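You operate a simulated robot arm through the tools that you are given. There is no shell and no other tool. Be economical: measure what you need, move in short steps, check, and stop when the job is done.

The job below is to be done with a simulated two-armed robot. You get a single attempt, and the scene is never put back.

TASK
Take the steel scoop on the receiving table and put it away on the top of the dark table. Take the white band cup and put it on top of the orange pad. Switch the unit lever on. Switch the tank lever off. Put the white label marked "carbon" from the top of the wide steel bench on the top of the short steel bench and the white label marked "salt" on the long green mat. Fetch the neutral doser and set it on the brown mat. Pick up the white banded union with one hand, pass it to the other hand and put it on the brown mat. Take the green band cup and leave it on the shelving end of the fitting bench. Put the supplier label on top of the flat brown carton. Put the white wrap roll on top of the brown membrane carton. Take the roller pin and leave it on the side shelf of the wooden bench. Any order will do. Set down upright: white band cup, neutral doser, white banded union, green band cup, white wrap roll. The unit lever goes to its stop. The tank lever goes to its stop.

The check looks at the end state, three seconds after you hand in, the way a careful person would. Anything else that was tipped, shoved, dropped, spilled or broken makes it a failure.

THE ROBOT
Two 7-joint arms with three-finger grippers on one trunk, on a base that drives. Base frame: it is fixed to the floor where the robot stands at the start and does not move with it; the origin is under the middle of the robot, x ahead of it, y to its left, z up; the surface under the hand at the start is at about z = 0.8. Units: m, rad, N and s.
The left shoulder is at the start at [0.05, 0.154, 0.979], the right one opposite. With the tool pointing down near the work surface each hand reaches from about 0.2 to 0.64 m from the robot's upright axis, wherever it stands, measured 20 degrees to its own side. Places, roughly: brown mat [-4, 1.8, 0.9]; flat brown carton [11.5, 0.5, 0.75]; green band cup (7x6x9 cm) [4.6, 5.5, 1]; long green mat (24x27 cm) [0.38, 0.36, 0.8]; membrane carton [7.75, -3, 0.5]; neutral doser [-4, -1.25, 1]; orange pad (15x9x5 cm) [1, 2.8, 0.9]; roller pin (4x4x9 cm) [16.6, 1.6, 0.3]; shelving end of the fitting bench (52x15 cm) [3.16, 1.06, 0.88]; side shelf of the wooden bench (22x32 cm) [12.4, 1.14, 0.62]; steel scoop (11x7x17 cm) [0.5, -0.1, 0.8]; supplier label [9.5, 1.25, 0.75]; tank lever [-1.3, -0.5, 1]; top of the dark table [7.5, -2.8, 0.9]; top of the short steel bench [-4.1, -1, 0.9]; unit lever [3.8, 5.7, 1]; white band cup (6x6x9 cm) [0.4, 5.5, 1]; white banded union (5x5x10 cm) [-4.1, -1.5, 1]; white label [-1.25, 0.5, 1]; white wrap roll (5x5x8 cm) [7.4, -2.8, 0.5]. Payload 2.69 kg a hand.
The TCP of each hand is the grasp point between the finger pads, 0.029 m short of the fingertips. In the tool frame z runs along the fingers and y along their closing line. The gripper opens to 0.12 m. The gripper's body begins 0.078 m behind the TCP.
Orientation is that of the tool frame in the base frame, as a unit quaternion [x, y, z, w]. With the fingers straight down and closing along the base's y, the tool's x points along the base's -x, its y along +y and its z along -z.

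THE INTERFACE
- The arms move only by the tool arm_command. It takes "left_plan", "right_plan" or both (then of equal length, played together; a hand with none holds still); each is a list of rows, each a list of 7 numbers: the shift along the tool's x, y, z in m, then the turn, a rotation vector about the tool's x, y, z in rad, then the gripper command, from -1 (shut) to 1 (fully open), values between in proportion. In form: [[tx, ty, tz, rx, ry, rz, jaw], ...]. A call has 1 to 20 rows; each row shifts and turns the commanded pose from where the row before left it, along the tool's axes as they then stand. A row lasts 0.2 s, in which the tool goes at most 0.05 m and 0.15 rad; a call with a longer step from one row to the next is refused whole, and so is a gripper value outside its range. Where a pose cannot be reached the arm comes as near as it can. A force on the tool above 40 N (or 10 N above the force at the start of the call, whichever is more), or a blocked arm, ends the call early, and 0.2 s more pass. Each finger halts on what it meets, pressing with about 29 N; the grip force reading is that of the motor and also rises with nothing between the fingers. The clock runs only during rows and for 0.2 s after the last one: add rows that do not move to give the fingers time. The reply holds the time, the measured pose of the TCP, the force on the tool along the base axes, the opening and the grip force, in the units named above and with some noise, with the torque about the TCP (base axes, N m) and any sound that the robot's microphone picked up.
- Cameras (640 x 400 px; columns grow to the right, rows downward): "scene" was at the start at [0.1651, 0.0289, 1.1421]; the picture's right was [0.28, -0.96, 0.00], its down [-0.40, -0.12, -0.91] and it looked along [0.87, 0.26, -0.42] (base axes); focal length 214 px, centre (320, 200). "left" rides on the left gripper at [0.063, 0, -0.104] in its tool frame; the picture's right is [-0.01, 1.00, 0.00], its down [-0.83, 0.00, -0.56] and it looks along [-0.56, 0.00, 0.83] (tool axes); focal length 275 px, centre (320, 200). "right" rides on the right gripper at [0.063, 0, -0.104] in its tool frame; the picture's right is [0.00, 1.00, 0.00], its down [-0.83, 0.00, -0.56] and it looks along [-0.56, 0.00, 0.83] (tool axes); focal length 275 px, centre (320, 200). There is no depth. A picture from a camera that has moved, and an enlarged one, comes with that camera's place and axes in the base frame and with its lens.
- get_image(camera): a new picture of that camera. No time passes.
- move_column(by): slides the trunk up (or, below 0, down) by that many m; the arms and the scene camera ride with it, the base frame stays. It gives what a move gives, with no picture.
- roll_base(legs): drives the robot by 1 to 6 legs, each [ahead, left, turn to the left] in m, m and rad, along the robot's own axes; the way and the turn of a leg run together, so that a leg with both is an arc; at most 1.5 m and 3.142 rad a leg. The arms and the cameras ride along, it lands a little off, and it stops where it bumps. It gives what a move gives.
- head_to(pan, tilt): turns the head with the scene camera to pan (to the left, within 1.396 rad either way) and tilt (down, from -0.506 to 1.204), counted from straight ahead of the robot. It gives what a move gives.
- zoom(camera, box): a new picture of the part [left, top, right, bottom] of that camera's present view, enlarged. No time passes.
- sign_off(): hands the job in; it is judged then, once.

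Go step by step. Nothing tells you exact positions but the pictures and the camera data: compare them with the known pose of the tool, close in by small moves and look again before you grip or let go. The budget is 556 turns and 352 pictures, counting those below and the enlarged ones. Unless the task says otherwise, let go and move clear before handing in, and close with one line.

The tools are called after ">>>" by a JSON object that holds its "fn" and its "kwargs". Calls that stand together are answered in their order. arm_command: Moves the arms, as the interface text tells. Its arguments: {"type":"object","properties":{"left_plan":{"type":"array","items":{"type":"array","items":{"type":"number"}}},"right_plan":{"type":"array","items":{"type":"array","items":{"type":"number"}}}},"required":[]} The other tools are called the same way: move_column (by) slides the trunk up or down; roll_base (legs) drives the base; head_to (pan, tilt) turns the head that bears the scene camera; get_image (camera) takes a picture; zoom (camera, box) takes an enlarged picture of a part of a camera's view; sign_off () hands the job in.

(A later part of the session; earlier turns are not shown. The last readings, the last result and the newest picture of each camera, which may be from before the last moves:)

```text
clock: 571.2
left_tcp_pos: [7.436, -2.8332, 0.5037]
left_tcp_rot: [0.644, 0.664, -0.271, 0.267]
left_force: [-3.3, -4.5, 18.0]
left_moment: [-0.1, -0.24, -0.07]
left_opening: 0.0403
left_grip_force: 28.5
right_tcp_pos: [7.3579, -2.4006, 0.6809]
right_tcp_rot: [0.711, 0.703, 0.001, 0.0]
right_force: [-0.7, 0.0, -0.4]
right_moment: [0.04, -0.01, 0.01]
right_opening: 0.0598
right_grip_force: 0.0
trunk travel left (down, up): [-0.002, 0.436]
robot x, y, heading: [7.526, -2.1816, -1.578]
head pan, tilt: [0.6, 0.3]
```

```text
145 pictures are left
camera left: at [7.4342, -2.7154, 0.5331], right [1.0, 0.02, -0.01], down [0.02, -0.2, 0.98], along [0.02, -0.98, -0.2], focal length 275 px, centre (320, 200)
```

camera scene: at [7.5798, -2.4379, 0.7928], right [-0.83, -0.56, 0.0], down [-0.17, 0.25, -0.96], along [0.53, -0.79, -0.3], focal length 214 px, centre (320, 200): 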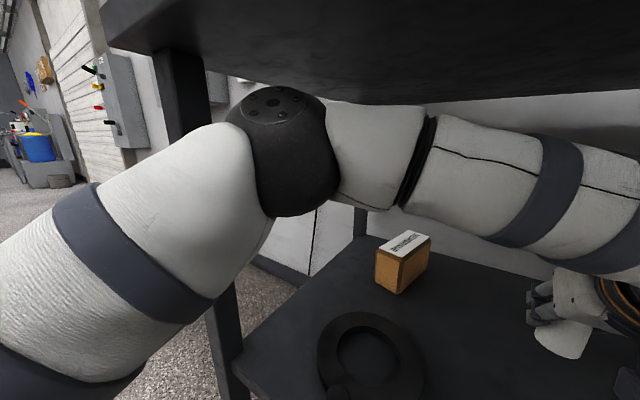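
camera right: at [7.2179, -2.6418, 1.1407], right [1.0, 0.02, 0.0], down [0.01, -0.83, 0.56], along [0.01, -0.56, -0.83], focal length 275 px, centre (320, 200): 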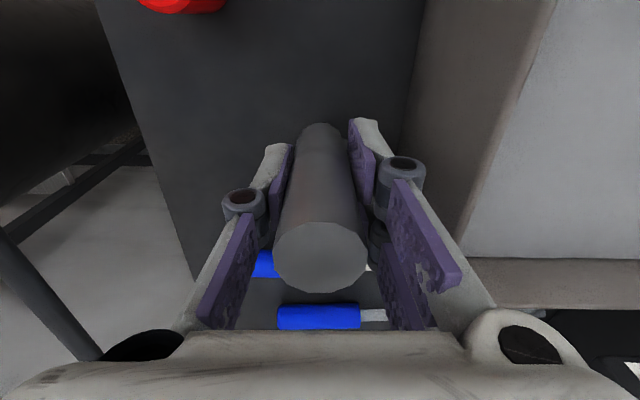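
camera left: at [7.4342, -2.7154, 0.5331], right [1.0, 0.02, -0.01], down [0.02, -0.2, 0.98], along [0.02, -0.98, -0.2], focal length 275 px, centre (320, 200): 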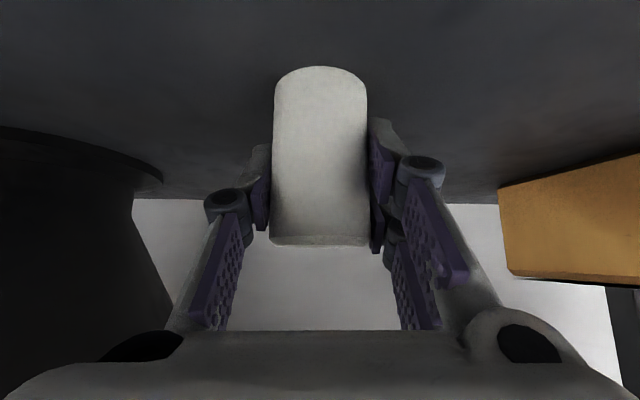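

>>> {"fn": "arm_command", "kwargs": {"left_plan": [[-0.001, 0, -0.001, 0, 0, 0, -0.4], [0, 0, 0, 0, 0, 0, 0.1], [0, 0, 0, 0, 0, 0, 0.2], [0, 0, 0, 0, 0, 0, 0.2], [-0.0211, 0, -0.0213, 0, 0, 0, 0.2], [-0.0211, 0, -0.0213, 0, 0, 0, 0.2], [-0.0211, 0, -0.0213, 0, 0, 0, 0.2], [-0.0071, 0, -0.0071, 0, 0, 0, 0.2], [0.0248, 0.01, -0.0246, 0, 0, 0, 0.2], [0.0248, 0.01, -0.0246, 0, 0, 0, 0.2], [0.0248, 0, -0.0246, 0, 0, 0, 0.2], [0.0248, 0, -0.0246, 0, 0, 0, 0.2], [0.0248, 0, -0.0246, 0, 0, 0, 0.2], [0.0248, 0, -0.0246, 0, 0, 0, 0.2]]}}

>>> {"fn": "head_to", "kwargs": {"pan": 0, "tilt": 0.4}}

>>> {"fn": "get_image", "kwargs": {"camera": "scene"}}

```text
clock: 574.2
left_tcp_pos: [7.459, -2.6339, 0.5978]
left_tcp_rot: [0.63, 0.682, -0.258, 0.266]
left_force: [0.7, 0.3, -0.5]
left_moment: [0.01, 0.04, 0.02]
left_opening: 0.0718
left_grip_force: 0.1
right_tcp_pos: [7.3572, -2.4001, 0.6802]
right_tcp_rot: [0.711, 0.703, 0.0, 0.0]
right_force: [-0.2, 0.0, -0.2]
right_moment: [0.02, 0.0, 0.0]
right_opening: 0.0601
right_grip_force: 0.0
trunk travel left (down, up): [-0.002, 0.436]
robot x, y, heading: [7.5311, -2.1829, -1.574]
head pan, tilt: [0.6, 0.3]
```

```text
clock: 575.2
left_tcp_pos: [7.459, -2.6332, 0.5923]
left_tcp_rot: [0.635, 0.677, -0.253, 0.274]
left_force: [0.3, -0.1, 0.1]
left_moment: [-0.02, -0.01, 0.0]
left_opening: 0.0721
left_grip_force: 0.0
right_tcp_pos: [7.3573, -2.4013, 0.6811]
right_tcp_rot: [0.711, 0.703, 0.0, 0.0]
right_force: [-0.4, -0.2, 0.7]
right_moment: [0.0, 0.01, 0.0]
right_opening: 0.0601
right_grip_force: 0.0
trunk travel left (down, up): [-0.002, 0.436]
robot x, y, heading: [7.5325, -2.1793, -1.581]
head pan, tilt: [0.0, 0.4]
```

```text
144 pictures are left
camera scene: at [7.578, -2.4383, 0.7851], right [-0.84, -0.54, 0.0], down [-0.2, 0.31, -0.93], along [0.5, -0.78, -0.37], focal length 214 px, centre (320, 200)
```

scene: 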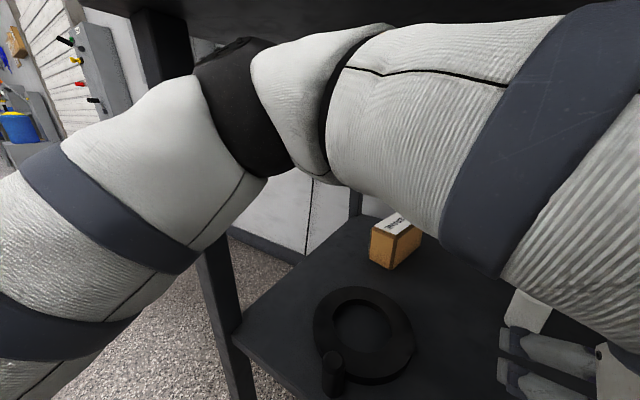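

>>> {"fn": "roll_base", "kwargs": {"legs": [[-0.35, 0, 0]]}}

>>> {"fn": "arm_command", "kwargs": {"left_plan": [[0, 0.05, 0, 0, 0, 0, 0], [0, 0.05, 0, 0, 0, 0, 0], [0, 0.05, 0, 0, 0, 0, 0], [0, 0.03, 0, 0, 0, 0, 0]]}}

>>> {"fn": "head_to", "kwargs": {"pan": 0, "tilt": 0.3}}

>>> {"fn": "get_image", "kwargs": {"camera": "scene"}}

```text
clock: 577.4
left_tcp_pos: [7.4627, -2.2857, 0.5923]
left_tcp_rot: [0.636, 0.676, -0.252, 0.275]
left_force: [0.5, -0.2, -0.3]
left_moment: [0.01, 0.05, 0.02]
left_opening: 0.0719
left_grip_force: 0.1
right_tcp_pos: [7.3595, -2.0529, 0.6818]
right_tcp_rot: [0.711, 0.703, 0.0, 0.0]
right_force: [0.3, -0.2, -0.5]
right_moment: [0.01, -0.03, 0.03]
right_opening: 0.0598
right_grip_force: 0.0
trunk travel left (down, up): [-0.002, 0.436]
robot x, y, heading: [7.5356, -1.8325, -1.58]
head pan, tilt: [0.0, 0.4]
```

```text
clock: 578.4
left_tcp_pos: [7.6403, -2.2758, 0.5941]
left_tcp_rot: [0.637, 0.673, -0.254, 0.275]
left_force: [-0.1, 0.1, -0.4]
left_moment: [0.0, -0.01, 0.01]
left_opening: 0.0602
left_grip_force: 0.2
right_tcp_pos: [7.3591, -2.0536, 0.6812]
right_tcp_rot: [0.711, 0.703, 0.001, 0.0]
right_force: [-0.4, -0.1, -0.6]
right_moment: [0.04, -0.01, 0.01]
right_opening: 0.0602
right_grip_force: 0.1
trunk travel left (down, up): [-0.002, 0.436]
robot x, y, heading: [7.5291, -1.8346, -1.581]
head pan, tilt: [0.0, 0.4]
```

```text
clock: 579.1
left_tcp_pos: [7.6409, -2.2763, 0.5938]
left_tcp_rot: [0.636, 0.675, -0.253, 0.275]
left_force: [-0.5, -0.4, -0.6]
left_moment: [-0.01, 0.03, -0.01]
left_opening: 0.06
left_grip_force: 0.1
right_tcp_pos: [7.3604, -2.0525, 0.6831]
right_tcp_rot: [0.712, 0.703, 0.0, 0.0]
right_force: [-0.3, -0.1, -0.2]
right_moment: [0.0, 0.0, -0.02]
right_opening: 0.06
right_grip_force: 0.1
trunk travel left (down, up): [-0.002, 0.436]
robot x, y, heading: [7.5324, -1.8299, -1.583]
head pan, tilt: [0.0, 0.3]
```

```text
143 pictures are left
camera scene: at [7.529, -2.1068, 0.7927], right [-1.0, 0.01, 0.0], down [0.0, 0.3, -0.96], along [-0.01, -0.96, -0.3], focal length 214 px, centre (320, 200)
```

scene: 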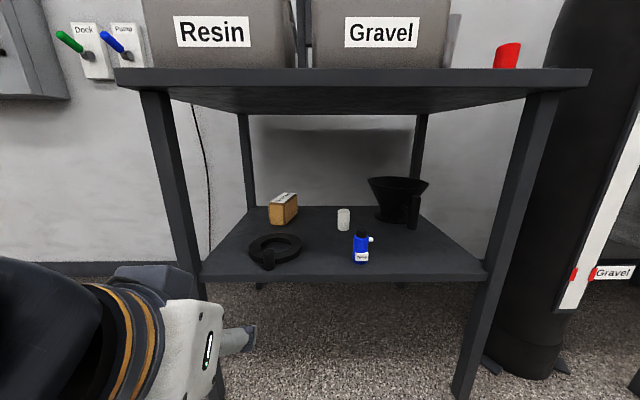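

Everything stands as before. Now retract the left hand and tilt the right hand 45° for the same pick from the other side.

>>> {"fn": "arm_command", "kwargs": {"left_plan": [[0.033, 0, -0.033, 0, 0, 0, 0], [0.033, 0, -0.033, 0, 0, 0, 0], [0.033, 0, -0.033, 0, 0, 0, 0], [0.033, 0, -0.033, 0, 0, 0, 0], [0, 0, 0, 0, 0, 0, 0], [0, 0, 0, 0, 0, 0, 0], [0, 0, 0, 0, 0, 0, 0]], "right_plan": [[-0.04, 0, 0, 0, -0.131, 0, 0.2], [-0.04, 0, 0, 0, -0.131, 0, 0.2], [0, 0, 0.02, 0, -0.131, 0, 0.2], [0, 0, 0.02, 0, -0.131, 0, 0.2], [0, 0, 0, 0, -0.131, 0, 0.2], [0, 0, 0, 0, -0.13, 0, 0.2], [0.02, 0, 0.02, 0, 0, 0, 0.2]]}}

>>> {"fn": "get_image", "kwargs": {"camera": "scene"}}

```text
clock: 579.7
left_tcp_pos: [7.688, -2.2377, 0.5799]
left_tcp_rot: [0.552, 0.769, -0.146, 0.288]
left_force: [-0.3, 0.2, 0.3]
left_moment: [0.0, 0.01, 0.0]
left_opening: 0.0601
left_grip_force: 0.0
left hand out of reach, approached as far as the arm can: row 1, 2, 3
right_tcp_pos: [7.3605, -2.1285, 0.6763]
right_tcp_rot: [0.706, 0.698, -0.082, 0.084]
right_force: [0.4, -0.4, -0.5]
right_moment: [-0.01, 0.02, 0.02]
right_opening: 0.0719
right_grip_force: 0.1
right hand out of reach, approached as far as the arm can: row 2
trunk travel left (down, up): [-0.002, 0.436]
robot x, y, heading: [7.5317, -1.8353, -1.58]
head pan, tilt: [0.0, 0.3]
stopped in row 3 (left hand): the arm was blocked; the commanded pose is now the measured one
```

```text
142 pictures are left
camera scene: at [7.5215, -2.1063, 0.791], right [-1.0, 0.09, 0.0], down [0.03, 0.31, -0.95], along [-0.09, -0.95, -0.31], focal length 214 px, centre (320, 200)
```

scene: 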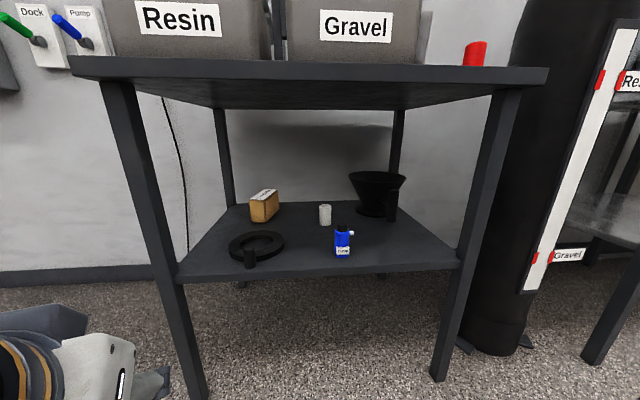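

>>> {"fn": "arm_command", "kwargs": {"left_plan": [[0, 0.045, 0, 0, 0, 0, 0], [0, 0.045, 0, 0, 0, 0, 0], [0, 0.045, 0, 0, 0, 0, 0], [0, 0.045, 0, 0, 0, 0, 0], [0, 0.045, 0, 0, 0, 0, 0], [0, 0.045, 0, 0, 0, 0, 0]]}}

>>> {"fn": "arm_command", "kwargs": {"right_plan": [[0, 0, 0.02, 0, -0.12, 0, 0.2], [0, 0, 0.02, 0, -0.12, 0, 0.2], [0, 0, 0, 0, -0.12, 0, 0.2], [0, 0, 0, 0, -0.1, 0, 0.2], [0, 0, 0, 0, -0.09, 0, 0.2], [0.02, 0, 0.02, 0, 0, 0, 0.2]]}}

>>> {"fn": "head_to", "kwargs": {"pan": 0, "tilt": 0.3}}

>>> {"fn": "get_image", "kwargs": {"camera": "scene"}}

```text
clock: 581.1
left_tcp_pos: [7.9205, -2.2035, 0.6356]
left_tcp_rot: [0.555, 0.766, -0.147, 0.29]
left_force: [-0.4, 0.6, 0.0]
left_moment: [0.01, 0.05, -0.01]
left_opening: 0.0601
left_grip_force: 0.1
left hand out of reach, approached as far as the arm can: row 1, 2, 3, 4
right_tcp_pos: [7.3597, -2.1292, 0.6767]
right_tcp_rot: [0.707, 0.698, -0.083, 0.083]
right_force: [-0.5, 0.3, -0.4]
right_moment: [-0.02, -0.01, -0.01]
right_opening: 0.0722
right_grip_force: 0.2
trunk travel left (down, up): [-0.002, 0.436]
robot x, y, heading: [7.5358, -1.8332, -1.583]
head pan, tilt: [0.0, 0.3]
```

```text
clock: 582.5
left_tcp_pos: [7.9215, -2.2036, 0.6349]
left_tcp_rot: [0.555, 0.766, -0.148, 0.29]
left_force: [-0.3, -0.1, 0.6]
left_moment: [-0.02, -0.02, 0.0]
left_opening: 0.0603
left_grip_force: 0.0
right_tcp_pos: [7.3813, -2.2044, 0.6753]
right_tcp_rot: [0.657, 0.649, -0.271, 0.271]
right_force: [0.0, 0.2, -0.3]
right_moment: [0.01, -0.02, -0.03]
right_opening: 0.0719
right_grip_force: 0.1
right hand out of reach, approached as far as the arm can: row 2, 3, 4, 5, 6
trunk travel left (down, up): [-0.002, 0.436]
robot x, y, heading: [7.5323, -1.832, -1.58]
head pan, tilt: [0.0, 0.3]
```

```text
clock: 583.1
left_tcp_pos: [7.921, -2.2033, 0.6374]
left_tcp_rot: [0.554, 0.766, -0.148, 0.29]
left_force: [0.6, -0.4, 0.6]
left_moment: [0.02, 0.01, 0.01]
left_opening: 0.0597
left_grip_force: 0.0
right_tcp_pos: [7.3808, -2.2043, 0.6761]
right_tcp_rot: [0.658, 0.649, -0.271, 0.269]
right_force: [-0.5, -0.3, -0.6]
right_moment: [0.01, -0.03, 0.02]
right_opening: 0.0721
right_grip_force: 0.0
trunk travel left (down, up): [-0.002, 0.436]
robot x, y, heading: [7.5318, -1.8282, -1.581]
head pan, tilt: [0.0, 0.3]
```

```text
141 pictures are left
camera scene: at [7.529, -2.1068, 0.7928], right [-1.0, 0.01, 0.0], down [0.0, 0.3, -0.96], along [-0.01, -0.96, -0.3], focal length 214 px, centre (320, 200)
```

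scene: 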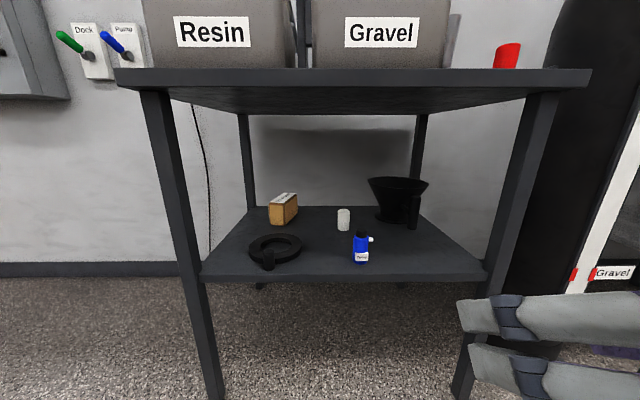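

>>> {"fn": "arm_command", "kwargs": {"left_plan": [[0.02, 0.035, -0.01, 0, 0, 0, 0], [0.02, 0.035, -0.01, 0, 0, 0, 0], [0.025, 0.025, -0.015, 0, 0, 0, 0], [0.025, 0.015, -0.02, 0, 0, 0, 0], [0.025, 0.015, -0.02, 0, 0, 0, 0]]}}

>>> {"fn": "zoom", "kwargs": {"camera": "scene", "box": [220, 170, 440, 290]}}

```text
clock: 584.3
left_tcp_pos: [7.9976, -2.0343, 0.635]
left_tcp_rot: [0.556, 0.765, -0.148, 0.29]
left_force: [0.3, -0.2, 0.3]
left_moment: [0.0, -0.05, -0.01]
left_opening: 0.06
left_grip_force: 0.2
left hand out of reach, approached as far as the arm can: row 1
right_tcp_pos: [7.3802, -2.2047, 0.6758]
right_tcp_rot: [0.658, 0.648, -0.272, 0.269]
right_force: [-0.4, 0.5, 0.4]
right_moment: [0.01, 0.04, 0.02]
right_opening: 0.0722
right_grip_force: 0.1
trunk travel left (down, up): [-0.002, 0.436]
robot x, y, heading: [7.5298, -1.8311, -1.576]
head pan, tilt: [0.0, 0.3]
```

```text
2.91 times, centred on (330, 230) of scene
camera zoom: at [7.5289, -2.1068, 0.7928], right [-1.0, 0.01, 0.0], down [0.0, 0.3, -0.96], along [-0.01, -0.96, -0.3], focal length 624 px, centre (291, 113)
```

zoom: 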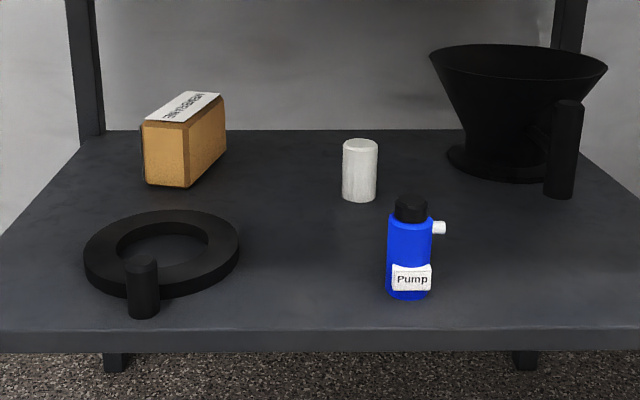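

>>> {"fn": "arm_command", "kwargs": {"right_plan": [[0.0264, 0.02, 0.0267, 0, 0, 0, 0.2], [0.0264, 0.02, 0.0267, 0, 0, 0, 0.2], [0, 0, 0, 0, 0, 0, 0.2]]}}

>>> {"fn": "roll_base", "kwargs": {"legs": [[0.33, 0, 0.005]]}}

>>> {"fn": "get_image", "kwargs": {"camera": "scene"}}

>>> {"fn": "get_image", "kwargs": {"camera": "right"}}

```text
clock: 585.1
left_tcp_pos: [7.9963, -2.034, 0.635]
left_tcp_rot: [0.555, 0.766, -0.147, 0.29]
left_force: [-0.5, 0.4, -0.8]
left_moment: [0.01, -0.01, 0.03]
left_opening: 0.0601
left_grip_force: 0.0
right_tcp_pos: [7.4309, -2.2334, 0.638]
right_tcp_rot: [0.687, 0.618, -0.261, 0.279]
right_force: [0.3, -1.0, -0.2]
right_moment: [-0.02, -0.01, -0.01]
right_opening: 0.0721
right_grip_force: 0.1
right hand out of reach, approached as far as the arm can: row 1, 2
trunk travel left (down, up): [-0.002, 0.436]
robot x, y, heading: [7.5336, -1.834, -1.581]
head pan, tilt: [0.0, 0.3]
```

```text
clock: 587.2
left_tcp_pos: [8.0004, -2.3485, 0.6357]
left_tcp_rot: [0.549, 0.77, -0.145, 0.29]
left_force: [0.5, 1.0, -0.7]
left_moment: [-0.01, 0.01, 0.0]
left_opening: 0.06
left_grip_force: 0.1
right_tcp_pos: [7.4362, -2.5538, 0.6342]
right_tcp_rot: [0.678, 0.627, -0.264, 0.277]
right_force: [-0.2, 0.6, 0.0]
right_moment: [-0.01, -0.04, -0.02]
right_opening: 0.0721
right_grip_force: 0.0
trunk travel left (down, up): [-0.002, 0.436]
robot x, y, heading: [7.5315, -2.1499, -1.565]
head pan, tilt: [0.0, 0.3]
```

```text
139 pictures are left
camera scene: at [7.5541, -2.4248, 0.7867], right [-0.97, -0.24, 0.0], down [-0.09, 0.35, -0.93], along [0.22, -0.91, -0.36], focal length 214 px, centre (320, 200)
```

scene: 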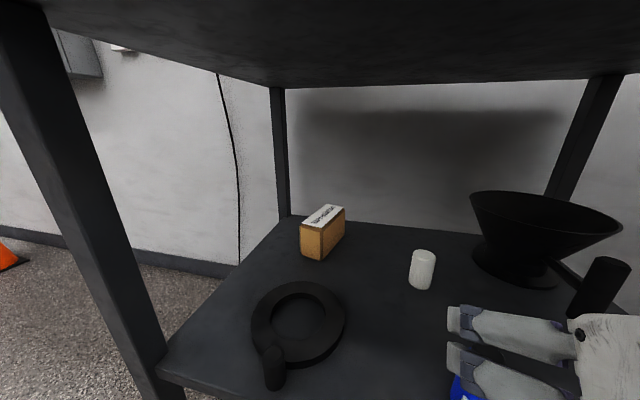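

```text
138 pictures are left
camera right: at [7.4412, -2.4357, 0.6642], right [1.0, -0.06, 0.04], down [-0.05, -0.2, 0.98], along [-0.05, -0.98, -0.2], focal length 275 px, centre (320, 200)
```

right: 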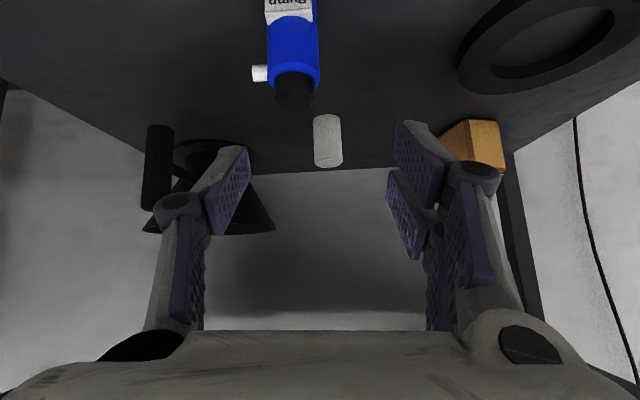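

>>> {"fn": "arm_command", "kwargs": {"right_plan": [[-0.0249, 0, 0.0308, -0.011, 0, -0.074, 0.2], [-0.0249, 0, 0.0308, 0, 0, 0, 0.2], [-0.0249, 0, 0.0308, 0, 0, 0, 0.2], [-0.0249, 0, 0.0308, 0, 0, 0, 0.2], [-0.0249, 0, 0.0308, 0, 0, 0, 0.2], [-0.0249, 0, 0.0308, 0, 0, 0, 0.2], [-0.0249, 0, 0.0308, 0, 0, 0, 0.2], [0, 0, 0, 0, 0, 0, 0.2]]}}

>>> {"fn": "get_image", "kwargs": {"camera": "right"}}

>>> {"fn": "get_image", "kwargs": {"camera": "scene"}}

```text
clock: 589.0
left_tcp_pos: [7.9995, -2.3473, 0.6343]
left_tcp_rot: [0.55, 0.769, -0.145, 0.291]
left_force: [0.2, -0.7, -0.3]
left_moment: [0.0, 0.03, 0.02]
left_opening: 0.0601
left_grip_force: 0.0
right_tcp_pos: [7.4338, -2.8275, 0.6024]
right_tcp_rot: [0.654, 0.653, -0.27, 0.27]
right_force: [0.9, 0.6, -0.8]
right_moment: [-0.05, -0.01, 0.0]
right_opening: 0.0722
right_grip_force: 0.0
trunk travel left (down, up): [-0.002, 0.436]
robot x, y, heading: [7.5323, -2.1552, -1.565]
head pan, tilt: [0.0, 0.3]
```

```text
137 pictures are left
camera right: at [7.4351, -2.7089, 0.6315], right [1.0, 0.0, 0.0], down [0.0, -0.2, 0.98], along [0.0, -0.98, -0.2], focal length 275 px, centre (320, 200)
```

right: 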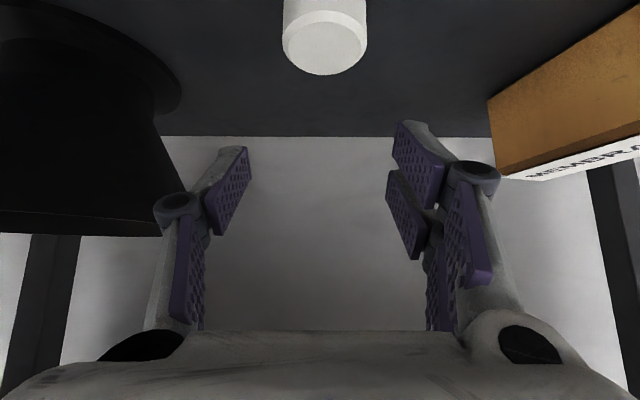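

```text
136 pictures are left
camera scene: at [7.5323, -2.428, 0.7928], right [-1.0, -0.01, 0.0], down [0.0, 0.3, -0.96], along [0.01, -0.96, -0.3], focal length 214 px, centre (320, 200)
```

scene: 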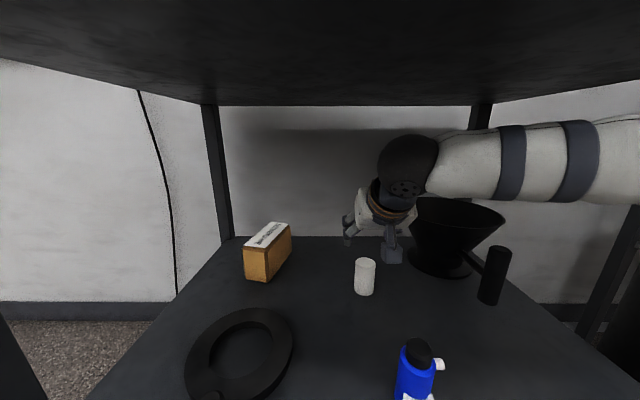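

>>> {"fn": "arm_command", "kwargs": {"right_plan": [[0.0211, 0.003, 0.0213, 0, 0, 0, 0.2], [0.0211, 0, 0.0213, 0, 0, 0, 0.2], [0.0211, 0, 0.0213, 0, 0, 0, 0.2], [0.0035, 0, 0.0036, 0, 0, 0, 0.2], [0, 0, 0, 0, 0, 0, -0.1], [0, 0, 0, 0, 0, 0, -0.5], [0, 0, 0, 0, 0, 0, -0.8], [0, 0, 0, 0, 0, 0, -0.8]]}}

>>> {"fn": "get_image", "kwargs": {"camera": "right"}}

>>> {"fn": "get_image", "kwargs": {"camera": "scene"}}

```text
clock: 590.8
left_tcp_pos: [8.0006, -2.348, 0.6338]
left_tcp_rot: [0.55, 0.769, -0.146, 0.291]
left_force: [0.4, -0.2, 0.2]
left_moment: [0.0, 0.02, 0.02]
left_opening: 0.0603
left_grip_force: 0.1
right_tcp_pos: [7.4361, -2.8278, 0.511]
right_tcp_rot: [0.653, 0.654, -0.269, 0.271]
right_force: [0.3, -0.5, 0.4]
right_moment: [0.0, -0.01, 0.02]
right_opening: 0.0404
right_grip_force: 29.0
trunk travel left (down, up): [-0.002, 0.436]
robot x, y, heading: [7.5337, -2.1543, -1.566]
head pan, tilt: [0.0, 0.3]
```

```text
135 pictures are left
camera right: at [7.4356, -2.7089, 0.5402], right [1.0, 0.0, 0.0], down [0.0, -0.2, 0.98], along [0.0, -0.98, -0.2], focal length 275 px, centre (320, 200)
```

right: 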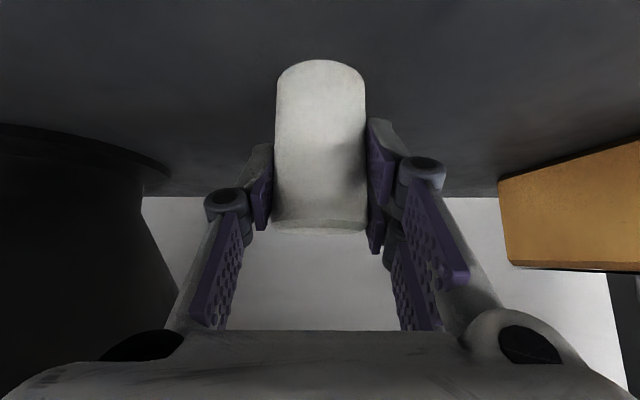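

```text
134 pictures are left
camera scene: at [7.5323, -2.428, 0.7928], right [-1.0, -0.01, 0.0], down [0.0, 0.3, -0.96], along [0.01, -0.96, -0.3], focal length 214 px, centre (320, 200)
```

scene: 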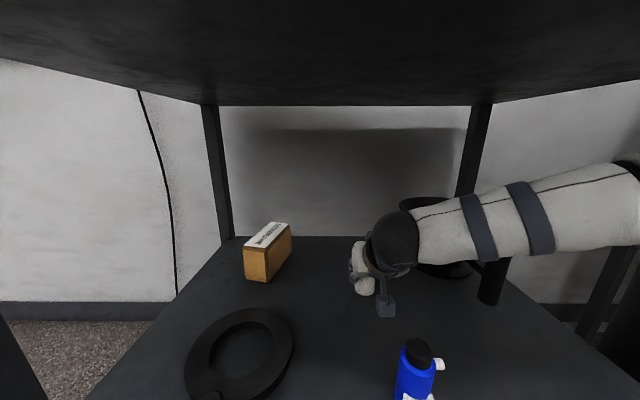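

>>> {"fn": "arm_command", "kwargs": {"right_plan": [[-0.0071, 0, -0.0071, 0, 0, 0, -0.8], [-0.0141, 0, -0.0142, 0, 0, 0, -0.8], [-0.0211, 0, -0.0213, 0, 0, 0, -0.8], [-0.0211, 0, -0.0213, 0, 0, 0, -0.8], [-0.0106, 0, -0.0107, 0, 0, 0, -0.8], [0, 0.03, 0, 0, 0, 0, -0.8], [0, 0.04, 0, 0, 0, 0, -0.8], [0, 0.04, 0, 0, 0, 0, -0.8], [-0.014, 0.035, 0.014, 0, 0, 0, -0.8], [-0.014, 0.035, 0.014, 0, 0, 0, -0.8], [0, 0, 0, 0, 0, 0, -0.8]]}}

>>> {"fn": "get_image", "kwargs": {"camera": "right"}}

>>> {"fn": "get_image", "kwargs": {"camera": "scene"}}

```text
clock: 593.2
left_tcp_pos: [8.0, -2.3487, 0.6344]
left_tcp_rot: [0.55, 0.77, -0.145, 0.29]
left_force: [-0.3, -0.3, 0.0]
left_moment: [0.02, 0.03, 0.01]
left_opening: 0.0601
left_grip_force: 0.1
right_tcp_pos: [7.6181, -2.8679, 0.614]
right_tcp_rot: [0.653, 0.654, -0.27, 0.27]
right_force: [0.9, 0.7, -1.1]
right_moment: [-0.01, -0.02, -0.03]
right_opening: 0.0405
right_grip_force: 28.6
trunk travel left (down, up): [-0.002, 0.436]
robot x, y, heading: [7.5302, -2.1538, -1.563]
head pan, tilt: [0.0, 0.3]
```

```text
133 pictures are left
camera right: at [7.6181, -2.7499, 0.6426], right [1.0, 0.01, 0.0], down [0.0, -0.2, 0.98], along [0.0, -0.98, -0.2], focal length 275 px, centre (320, 200)
```

right: 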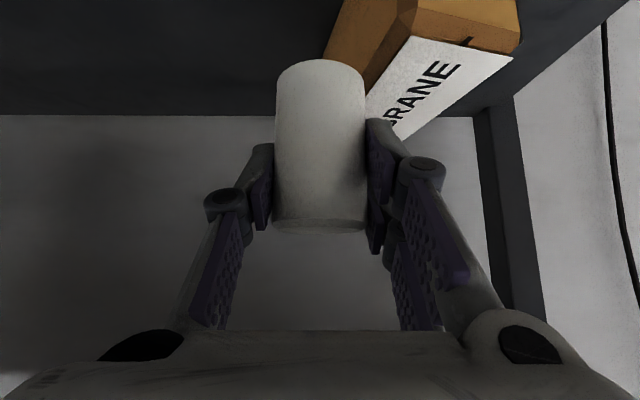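

```text
132 pictures are left
camera scene: at [7.5324, -2.428, 0.7927], right [-1.0, -0.01, 0.0], down [0.0, 0.3, -0.96], along [0.01, -0.96, -0.3], focal length 214 px, centre (320, 200)
```

scene: 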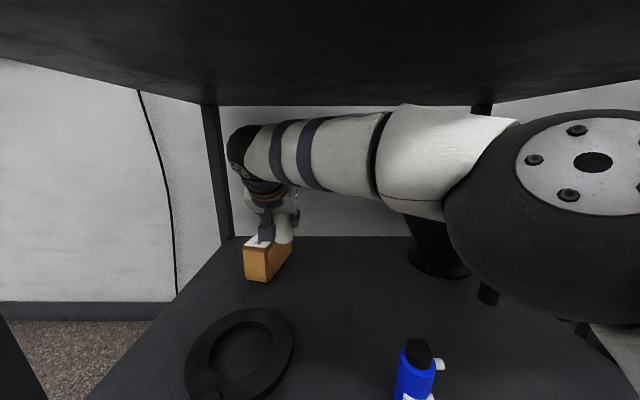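

>>> {"fn": "arm_command", "kwargs": {"right_plan": [[-0.0201, 0.0197, 0.0199, 0, 0, 0, -0.8], [-0.0201, 0.0197, 0.0199, 0, 0, 0, -0.8], [-0.0201, 0.0197, 0.0199, 0, 0, 0, -0.8], [0, 0, 0, 0, 0, 0, -0.8]]}}

>>> {"fn": "get_image", "kwargs": {"camera": "right"}}

>>> {"fn": "zoom", "kwargs": {"camera": "scene", "box": [180, 120, 380, 300]}}

```text
clock: 594.2
left_tcp_pos: [8.0003, -2.3471, 0.6352]
left_tcp_rot: [0.55, 0.769, -0.147, 0.291]
left_force: [0.2, 0.0, -0.3]
left_moment: [0.0, 0.02, -0.03]
left_opening: 0.0599
left_grip_force: 0.1
right_tcp_pos: [7.6234, -2.877, 0.6137]
right_tcp_rot: [0.653, 0.654, -0.269, 0.27]
right_force: [0.6, 0.4, -1.4]
right_moment: [-0.01, 0.02, 0.0]
right_opening: 0.0402
right_grip_force: 29.1
right hand out of reach, approached as far as the arm can: row 1, 2, 3
trunk travel left (down, up): [-0.002, 0.436]
robot x, y, heading: [7.5317, -2.1564, -1.563]
head pan, tilt: [0.0, 0.3]
```

```text
131 pictures are left
camera right: at [7.6233, -2.7594, 0.6433], right [1.0, 0.0, 0.0], down [0.0, -0.2, 0.98], along [0.0, -0.98, -0.2], focal length 275 px, centre (320, 200)
```

right: 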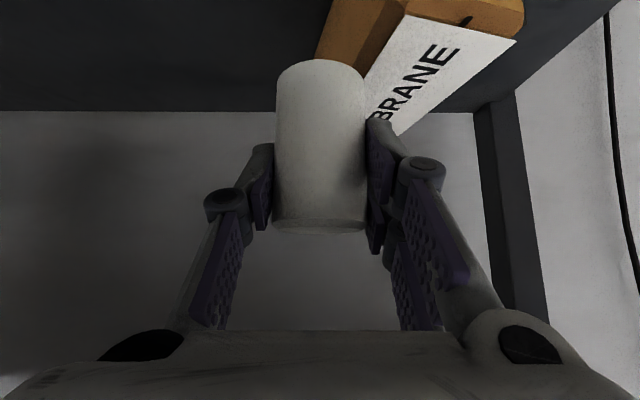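

```text
2.22 times, centred on (280, 210) of scene
camera zoom: at [7.5323, -2.428, 0.7928], right [-1.0, -0.01, 0.0], down [0.0, 0.3, -0.96], along [0.01, -0.96, -0.3], focal length 477 px, centre (409, 178)
```

zoom: 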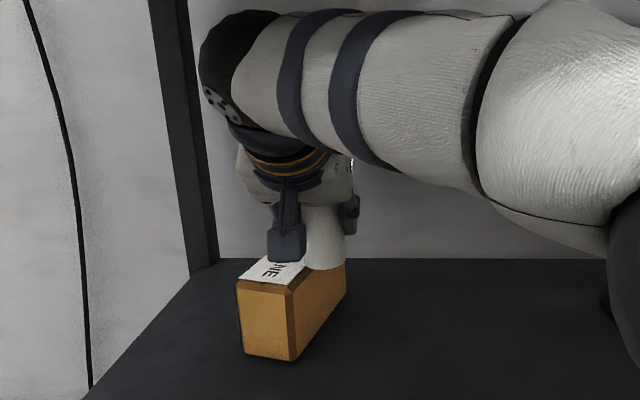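

>>> {"fn": "roll_base", "kwargs": {"legs": [[0.015, 0.1, 0]]}}

>>> {"fn": "arm_command", "kwargs": {"right_plan": [[-0.015, -0.02, 0.0149, 0, 0, 0, -0.8], [-0.015, -0.015, 0.0149, 0, 0, 0, -0.8], [-0.0142, -0.01, 0.0141, 0, 0, 0, -0.8], [0, 0, 0, 0, 0, 0, -0.8]]}}

>>> {"fn": "get_image", "kwargs": {"camera": "right"}}

>>> {"fn": "get_image", "kwargs": {"camera": "scene"}}

```text
clock: 595.7
left_tcp_pos: [8.1021, -2.3633, 0.6333]
left_tcp_rot: [0.548, 0.77, -0.144, 0.292]
left_force: [0.7, -0.9, -0.5]
left_moment: [0.0, -0.01, 0.01]
left_opening: 0.06
left_grip_force: 0.2
right_tcp_pos: [7.7265, -2.8932, 0.6147]
right_tcp_rot: [0.653, 0.653, -0.27, 0.271]
right_force: [0.1, -0.5, -0.4]
right_moment: [-0.03, 0.01, 0.0]
right_opening: 0.0404
right_grip_force: 28.7
trunk travel left (down, up): [-0.002, 0.436]
robot x, y, heading: [7.6321, -2.1692, -1.566]
head pan, tilt: [0.0, 0.3]
```

```text
clock: 596.7
left_tcp_pos: [8.1033, -2.3628, 0.6347]
left_tcp_rot: [0.549, 0.77, -0.145, 0.29]
left_force: [0.8, 0.0, 0.4]
left_moment: [0.0, -0.01, 0.02]
left_opening: 0.06
left_grip_force: 0.0
right_tcp_pos: [7.7057, -2.9136, 0.6122]
right_tcp_rot: [0.653, 0.654, -0.269, 0.27]
right_force: [-0.5, -0.7, -1.7]
right_moment: [-0.03, 0.03, -0.02]
right_opening: 0.0404
right_grip_force: 28.9
right hand out of reach, approached as far as the arm can: row 2, 3
trunk travel left (down, up): [-0.002, 0.436]
robot x, y, heading: [7.6317, -2.1683, -1.563]
head pan, tilt: [0.0, 0.3]
```

```text
129 pictures are left
camera right: at [7.7067, -2.7957, 0.6424], right [1.0, 0.01, 0.0], down [0.0, -0.2, 0.98], along [0.0, -0.98, -0.2], focal length 275 px, centre (320, 200)
```

right: 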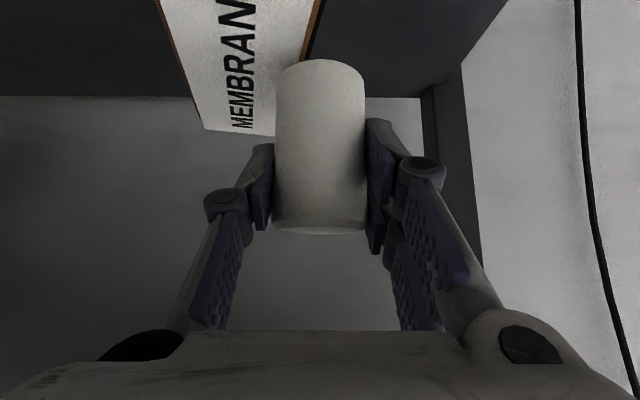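

```text
128 pictures are left
camera scene: at [7.6352, -2.4426, 0.7928], right [-1.0, -0.01, 0.0], down [0.0, 0.3, -0.96], along [0.01, -0.96, -0.3], focal length 214 px, centre (320, 200)
```

scene: 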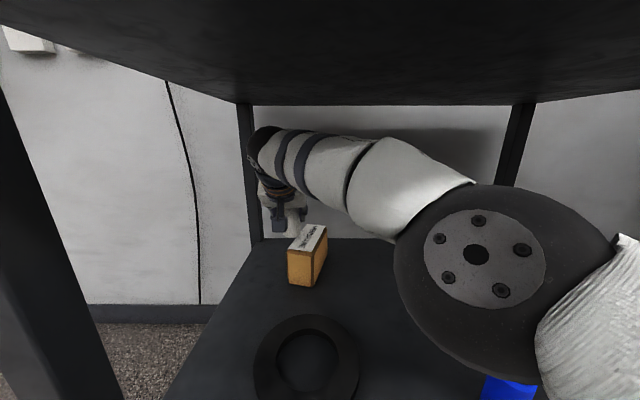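

>>> {"fn": "roll_base", "kwargs": {"legs": [[0.045, 0, 0]]}}

>>> {"fn": "arm_command", "kwargs": {"right_plan": [[0, -0.02, 0, 0, 0, 0, -0.8], [0, -0.022, 0, 0, 0, 0, -0.8], [0, 0, 0, 0, 0, 0, -0.8]]}}

>>> {"fn": "get_image", "kwargs": {"camera": "right"}}

>>> {"fn": "get_image", "kwargs": {"camera": "scene"}}

```text
clock: 597.6
left_tcp_pos: [8.102, -2.4083, 0.6341]
left_tcp_rot: [0.55, 0.77, -0.146, 0.291]
left_force: [0.5, -0.4, 0.9]
left_moment: [0.0, 0.03, -0.03]
left_opening: 0.0598
left_grip_force: 0.0
right_tcp_pos: [7.7056, -2.9609, 0.6134]
right_tcp_rot: [0.654, 0.653, -0.269, 0.271]
right_force: [-1.3, 0.5, -1.5]
right_moment: [-0.02, 0.0, 0.0]
right_opening: 0.0404
right_grip_force: 29.0
trunk travel left (down, up): [-0.002, 0.436]
robot x, y, heading: [7.6349, -2.2181, -1.566]
head pan, tilt: [0.0, 0.3]
```

```text
clock: 598.4
left_tcp_pos: [8.1033, -2.4099, 0.6339]
left_tcp_rot: [0.55, 0.77, -0.145, 0.291]
left_force: [-0.4, 0.4, -0.7]
left_moment: [0.03, -0.02, -0.02]
left_opening: 0.06
left_grip_force: 0.0
right_tcp_pos: [7.6642, -2.9592, 0.613]
right_tcp_rot: [0.653, 0.654, -0.27, 0.271]
right_force: [0.0, -0.5, -1.1]
right_moment: [0.01, 0.02, 0.02]
right_opening: 0.0404
right_grip_force: 28.3
trunk travel left (down, up): [-0.002, 0.436]
robot x, y, heading: [7.6332, -2.2125, -1.563]
head pan, tilt: [0.0, 0.3]
```

```text
127 pictures are left
camera right: at [7.6637, -2.8402, 0.6422], right [1.0, 0.0, 0.0], down [0.0, -0.2, 0.98], along [0.0, -0.98, -0.2], focal length 275 px, centre (320, 200)
```

right: 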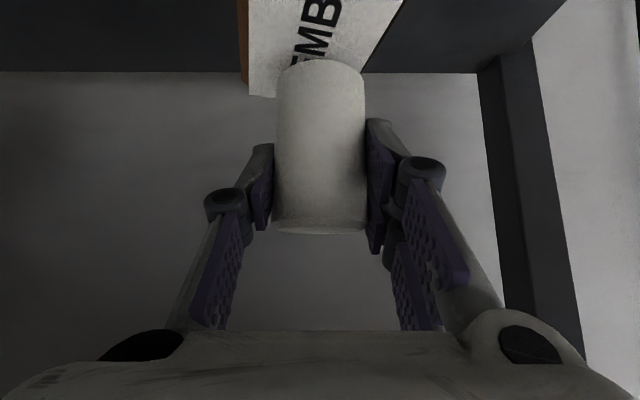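

```text
126 pictures are left
camera scene: at [7.6352, -2.4887, 0.7927], right [-1.0, -0.01, 0.0], down [0.0, 0.3, -0.96], along [0.0, -0.96, -0.3], focal length 214 px, centre (320, 200)
```

scene: 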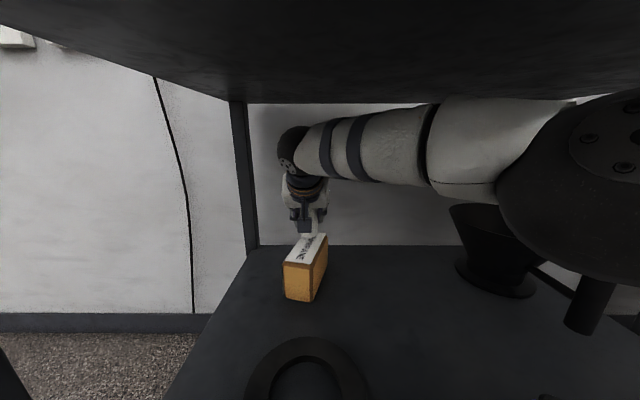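

>>> {"fn": "arm_command", "kwargs": {"right_plan": [[0.0071, 0.001, 0.0071, 0, 0, 0, -0.8], [0.0035, 0, 0.0036, 0, 0, 0, -0.8], [0.0028, 0, 0.0028, 0, 0, 0, -0.8], [0.0028, 0, 0.0028, 0, 0, 0, -0.8], [0.0021, 0, 0.0021, 0, 0, 0, -0.8], [0.0021, 0, 0.0021, 0, 0, 0, -0.8], [0, 0, 0, 0, 0, 0, -0.8]]}}

>>> {"fn": "zoom", "kwargs": {"camera": "scene", "box": [220, 140, 420, 320]}}

```text
clock: 600.0
left_tcp_pos: [8.1023, -2.4085, 0.6348]
left_tcp_rot: [0.549, 0.769, -0.147, 0.292]
left_force: [0.3, -0.1, -0.4]
left_moment: [-0.01, -0.04, -0.01]
left_opening: 0.0603
left_grip_force: 0.0
right_tcp_pos: [7.6651, -2.9585, 0.5864]
right_tcp_rot: [0.654, 0.652, -0.271, 0.271]
right_force: [-2.5, 4.9, 19.4]
right_moment: [-0.09, 0.51, -0.18]
right_opening: 0.0389
right_grip_force: 29.4
trunk travel left (down, up): [-0.002, 0.436]
robot x, y, heading: [7.6353, -2.2154, -1.568]
head pan, tilt: [0.0, 0.3]
```

```text
2.22 times, centred on (320, 230) of scene
camera zoom: at [7.635, -2.4872, 0.7933], right [-1.0, 0.0, 0.0], down [0.0, 0.29, -0.96], along [0.0, -0.96, -0.29], focal length 477 px, centre (320, 133)
```

zoom: 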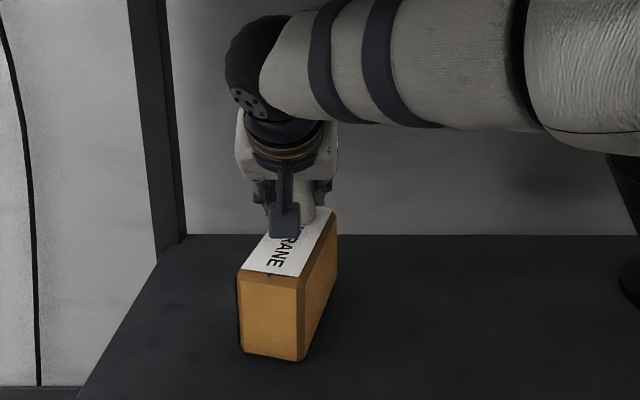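

>>> {"fn": "zoom", "kwargs": {"camera": "scene", "box": [280, 200, 360, 280]}}

>>> {"fn": "get_image", "kwargs": {"camera": "right"}}

```text
5.00 times, centred on (320, 240) of scene
camera zoom: at [7.635, -2.4872, 0.7933], right [-1.0, 0.0, 0.0], down [0.0, 0.29, -0.96], along [0.0, -0.96, -0.29], focal length 1072 px, centre (320, 0)
```

zoom: 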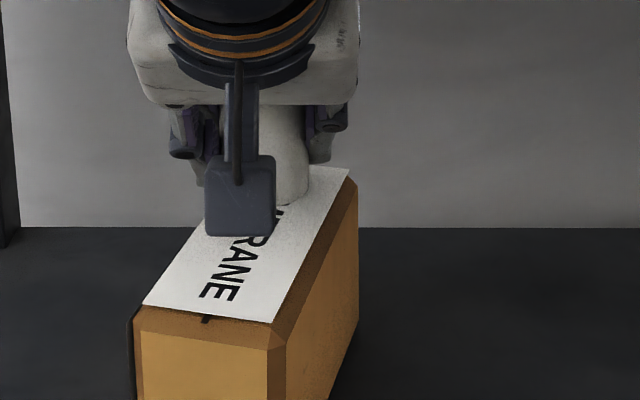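

```text
123 pictures are left
camera right: at [7.6653, -2.8416, 0.6154], right [1.0, 0.0, 0.0], down [0.0, -0.19, 0.98], along [0.0, -0.98, -0.19], focal length 275 px, centre (320, 200)
```

right: 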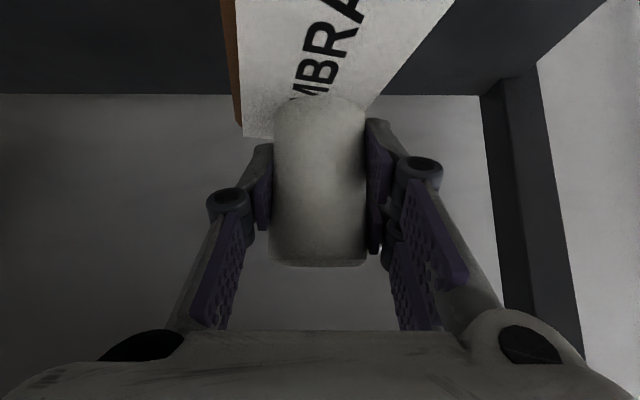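

>>> {"fn": "arm_command", "kwargs": {"right_plan": [[-0.0014, 0, -0.0014, 0, 0, 0, -0.5], [0, 0, 0, 0, 0, 0, -0.2], [0, 0, 0, 0, 0, 0, 0.1], [0, 0, 0, 0, 0, 0, 0.2], [0.0142, 0, -0.0141, 0, 0, 0, 0.2], [0.0213, 0, -0.0211, 0, 0, 0, 0.2], [0.0213, 0, -0.0211, 0, 0, 0, 0.2], [0.0284, 0, -0.0281, 0, 0, 0, 0.2], [0.0284, 0, -0.0281, 0, 0, 0, 0.2]]}}

>>> {"fn": "get_image", "kwargs": {"camera": "right"}}

>>> {"fn": "get_image", "kwargs": {"camera": "scene"}}

```text
clock: 602.0
left_tcp_pos: [8.1023, -2.409, 0.6348]
left_tcp_rot: [0.55, 0.769, -0.146, 0.291]
left_force: [-0.4, 0.2, 1.1]
left_moment: [-0.04, -0.01, 0.0]
left_opening: 0.06
left_grip_force: 0.0
right_tcp_pos: [7.6656, -2.8008, 0.5857]
right_tcp_rot: [0.654, 0.653, -0.271, 0.27]
right_force: [-0.4, 0.0, 0.4]
right_moment: [-0.02, 0.0, 0.0]
right_opening: 0.0721
right_grip_force: 0.1
trunk travel left (down, up): [-0.002, 0.436]
robot x, y, heading: [7.6321, -2.2141, -1.564]
head pan, tilt: [0.0, 0.3]
```

```text
122 pictures are left
camera right: at [7.6659, -2.6823, 0.6148], right [1.0, 0.0, 0.0], down [0.0, -0.19, 0.98], along [0.0, -0.98, -0.19], focal length 275 px, centre (320, 200)
```

right: 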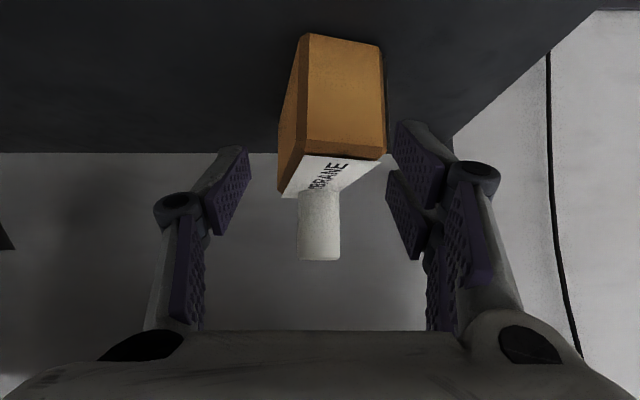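

```text
121 pictures are left
camera scene: at [7.6352, -2.4887, 0.7928], right [-1.0, -0.01, 0.0], down [0.0, 0.3, -0.96], along [0.0, -0.96, -0.3], focal length 214 px, centre (320, 200)
```

scene: 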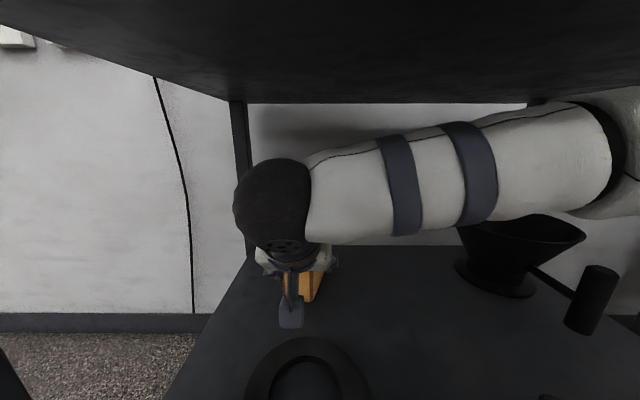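

The roll stands on the carton. I'll withdraw straight back, raise the trunk and restore the arms.

>>> {"fn": "roll_base", "kwargs": {"legs": [[-0.5, 0, 0]]}}

>>> {"fn": "head_to", "kwargs": {"pan": 0, "tilt": 0.35}}

>>> {"fn": "get_image", "kwargs": {"camera": "scene"}}

```text
clock: 605.0
left_tcp_pos: [8.0998, -1.9059, 0.634]
left_tcp_rot: [0.551, 0.768, -0.146, 0.29]
left_force: [-0.8, -0.1, 0.3]
left_moment: [-0.04, -0.01, 0.04]
left_opening: 0.0598
left_grip_force: 0.1
right_tcp_pos: [7.6611, -2.2941, 0.5858]
right_tcp_rot: [0.655, 0.653, -0.269, 0.269]
right_force: [-0.3, 0.5, -0.3]
right_moment: [0.02, 0.0, -0.03]
right_opening: 0.0718
right_grip_force: 0.1
trunk travel left (down, up): [-0.002, 0.436]
robot x, y, heading: [7.632, -1.7102, -1.572]
head pan, tilt: [0.0, 0.3]
```

```text
clock: 605.6
left_tcp_pos: [8.0998, -1.9047, 0.635]
left_tcp_rot: [0.551, 0.768, -0.147, 0.29]
left_force: [-0.1, 0.4, 0.0]
left_moment: [0.01, -0.02, -0.01]
left_opening: 0.0603
left_grip_force: 0.1
right_tcp_pos: [7.6616, -2.2948, 0.5847]
right_tcp_rot: [0.655, 0.651, -0.271, 0.27]
right_force: [-0.3, -0.5, -0.4]
right_moment: [-0.03, 0.02, 0.0]
right_opening: 0.0721
right_grip_force: 0.1
trunk travel left (down, up): [-0.002, 0.436]
robot x, y, heading: [7.6331, -1.7109, -1.567]
head pan, tilt: [0.0, 0.351]
```

```text
120 pictures are left
camera scene: at [7.6325, -1.982, 0.7881], right [-1.0, 0.0, 0.0], down [0.0, 0.34, -0.94], along [0.0, -0.94, -0.34], focal length 214 px, centre (320, 200)
```

scene: 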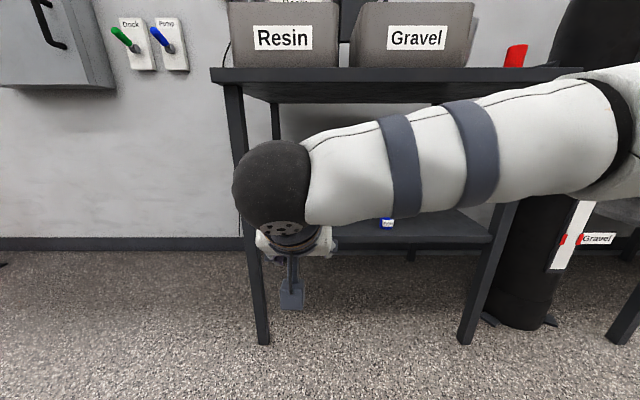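

>>> {"fn": "move_column", "kwargs": {"by": 0.4}}

>>> {"fn": "arm_command", "kwargs": {"left_plan": [[0, 0, 0, 0.0344, 0.1053, 0.0523, 0], [0, 0, 0, 0.0344, 0.1053, 0.0523, 0], [0, 0, 0, 0.0344, 0.1053, 0.0523, 0], [0, 0, 0, 0.0344, 0.1053, 0.0523, 0], [0, 0, 0, 0.0344, 0.1053, 0.0523, 0], [0, 0, 0, 0.0344, 0.1053, 0.0523, 0]], "right_plan": [[0, -0.045, 0, 0, 0.131, 0, 0], [0, -0.045, 0, 0, 0.131, 0, 0], [0, -0.045, 0, 0, 0.131, 0, 0], [0, -0.045, 0, 0, 0.131, 0, 0], [0, -0.045, 0, 0, 0.131, 0, 0], [0, 0, 0, 0, 0.13, 0, 0]]}}

>>> {"fn": "get_image", "kwargs": {"camera": "scene"}}

```text
clock: 609.4
left_tcp_pos: [8.1003, -1.9057, 1.0344]
left_tcp_rot: [0.552, 0.769, -0.145, 0.29]
left_force: [0.5, -0.2, 0.1]
left_moment: [0.04, -0.02, 0.0]
left_opening: 0.06
left_grip_force: 0.0
right_tcp_pos: [7.6614, -2.295, 0.9852]
right_tcp_rot: [0.656, 0.651, -0.271, 0.269]
right_force: [-0.1, -0.7, -0.2]
right_moment: [0.01, -0.03, 0.0]
right_opening: 0.0718
right_grip_force: 0.1
trunk travel left (down, up): [-0.402, 0.036]
robot x, y, heading: [7.6336, -1.7091, -1.569]
head pan, tilt: [0.0, 0.351]
```

```text
clock: 610.8
left_tcp_pos: [8.1055, -1.8949, 1.0078]
left_tcp_rot: [0.707, 0.707, 0.001, 0.001]
left_force: [0.6, -0.7, 0.6]
left_moment: [-0.01, 0.02, -0.02]
left_opening: 0.06
left_grip_force: 0.0
left hand out of reach, approached as far as the arm can: row 5, 6
right_tcp_pos: [7.4309, -2.2733, 0.9793]
right_tcp_rot: [0.709, 0.706, 0.001, -0.001]
right_force: [-0.4, 0.3, -0.2]
right_moment: [0.01, -0.02, 0.0]
right_opening: 0.0601
right_grip_force: 0.1
right hand out of reach, approached as far as the arm can: row 6
trunk travel left (down, up): [-0.402, 0.036]
robot x, y, heading: [7.6313, -1.7095, -1.568]
head pan, tilt: [0.0, 0.351]
```

```text
119 pictures are left
camera scene: at [7.6326, -1.8419, 1.2117], right [-1.0, 0.0, 0.0], down [0.0, 0.34, -0.94], along [0.0, -0.94, -0.34], focal length 214 px, centre (320, 200)
```

scene: 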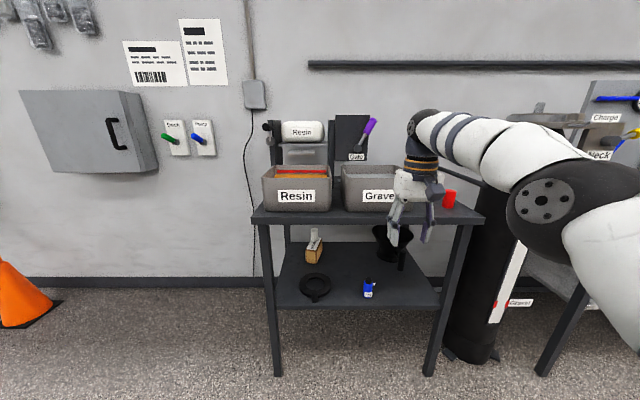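

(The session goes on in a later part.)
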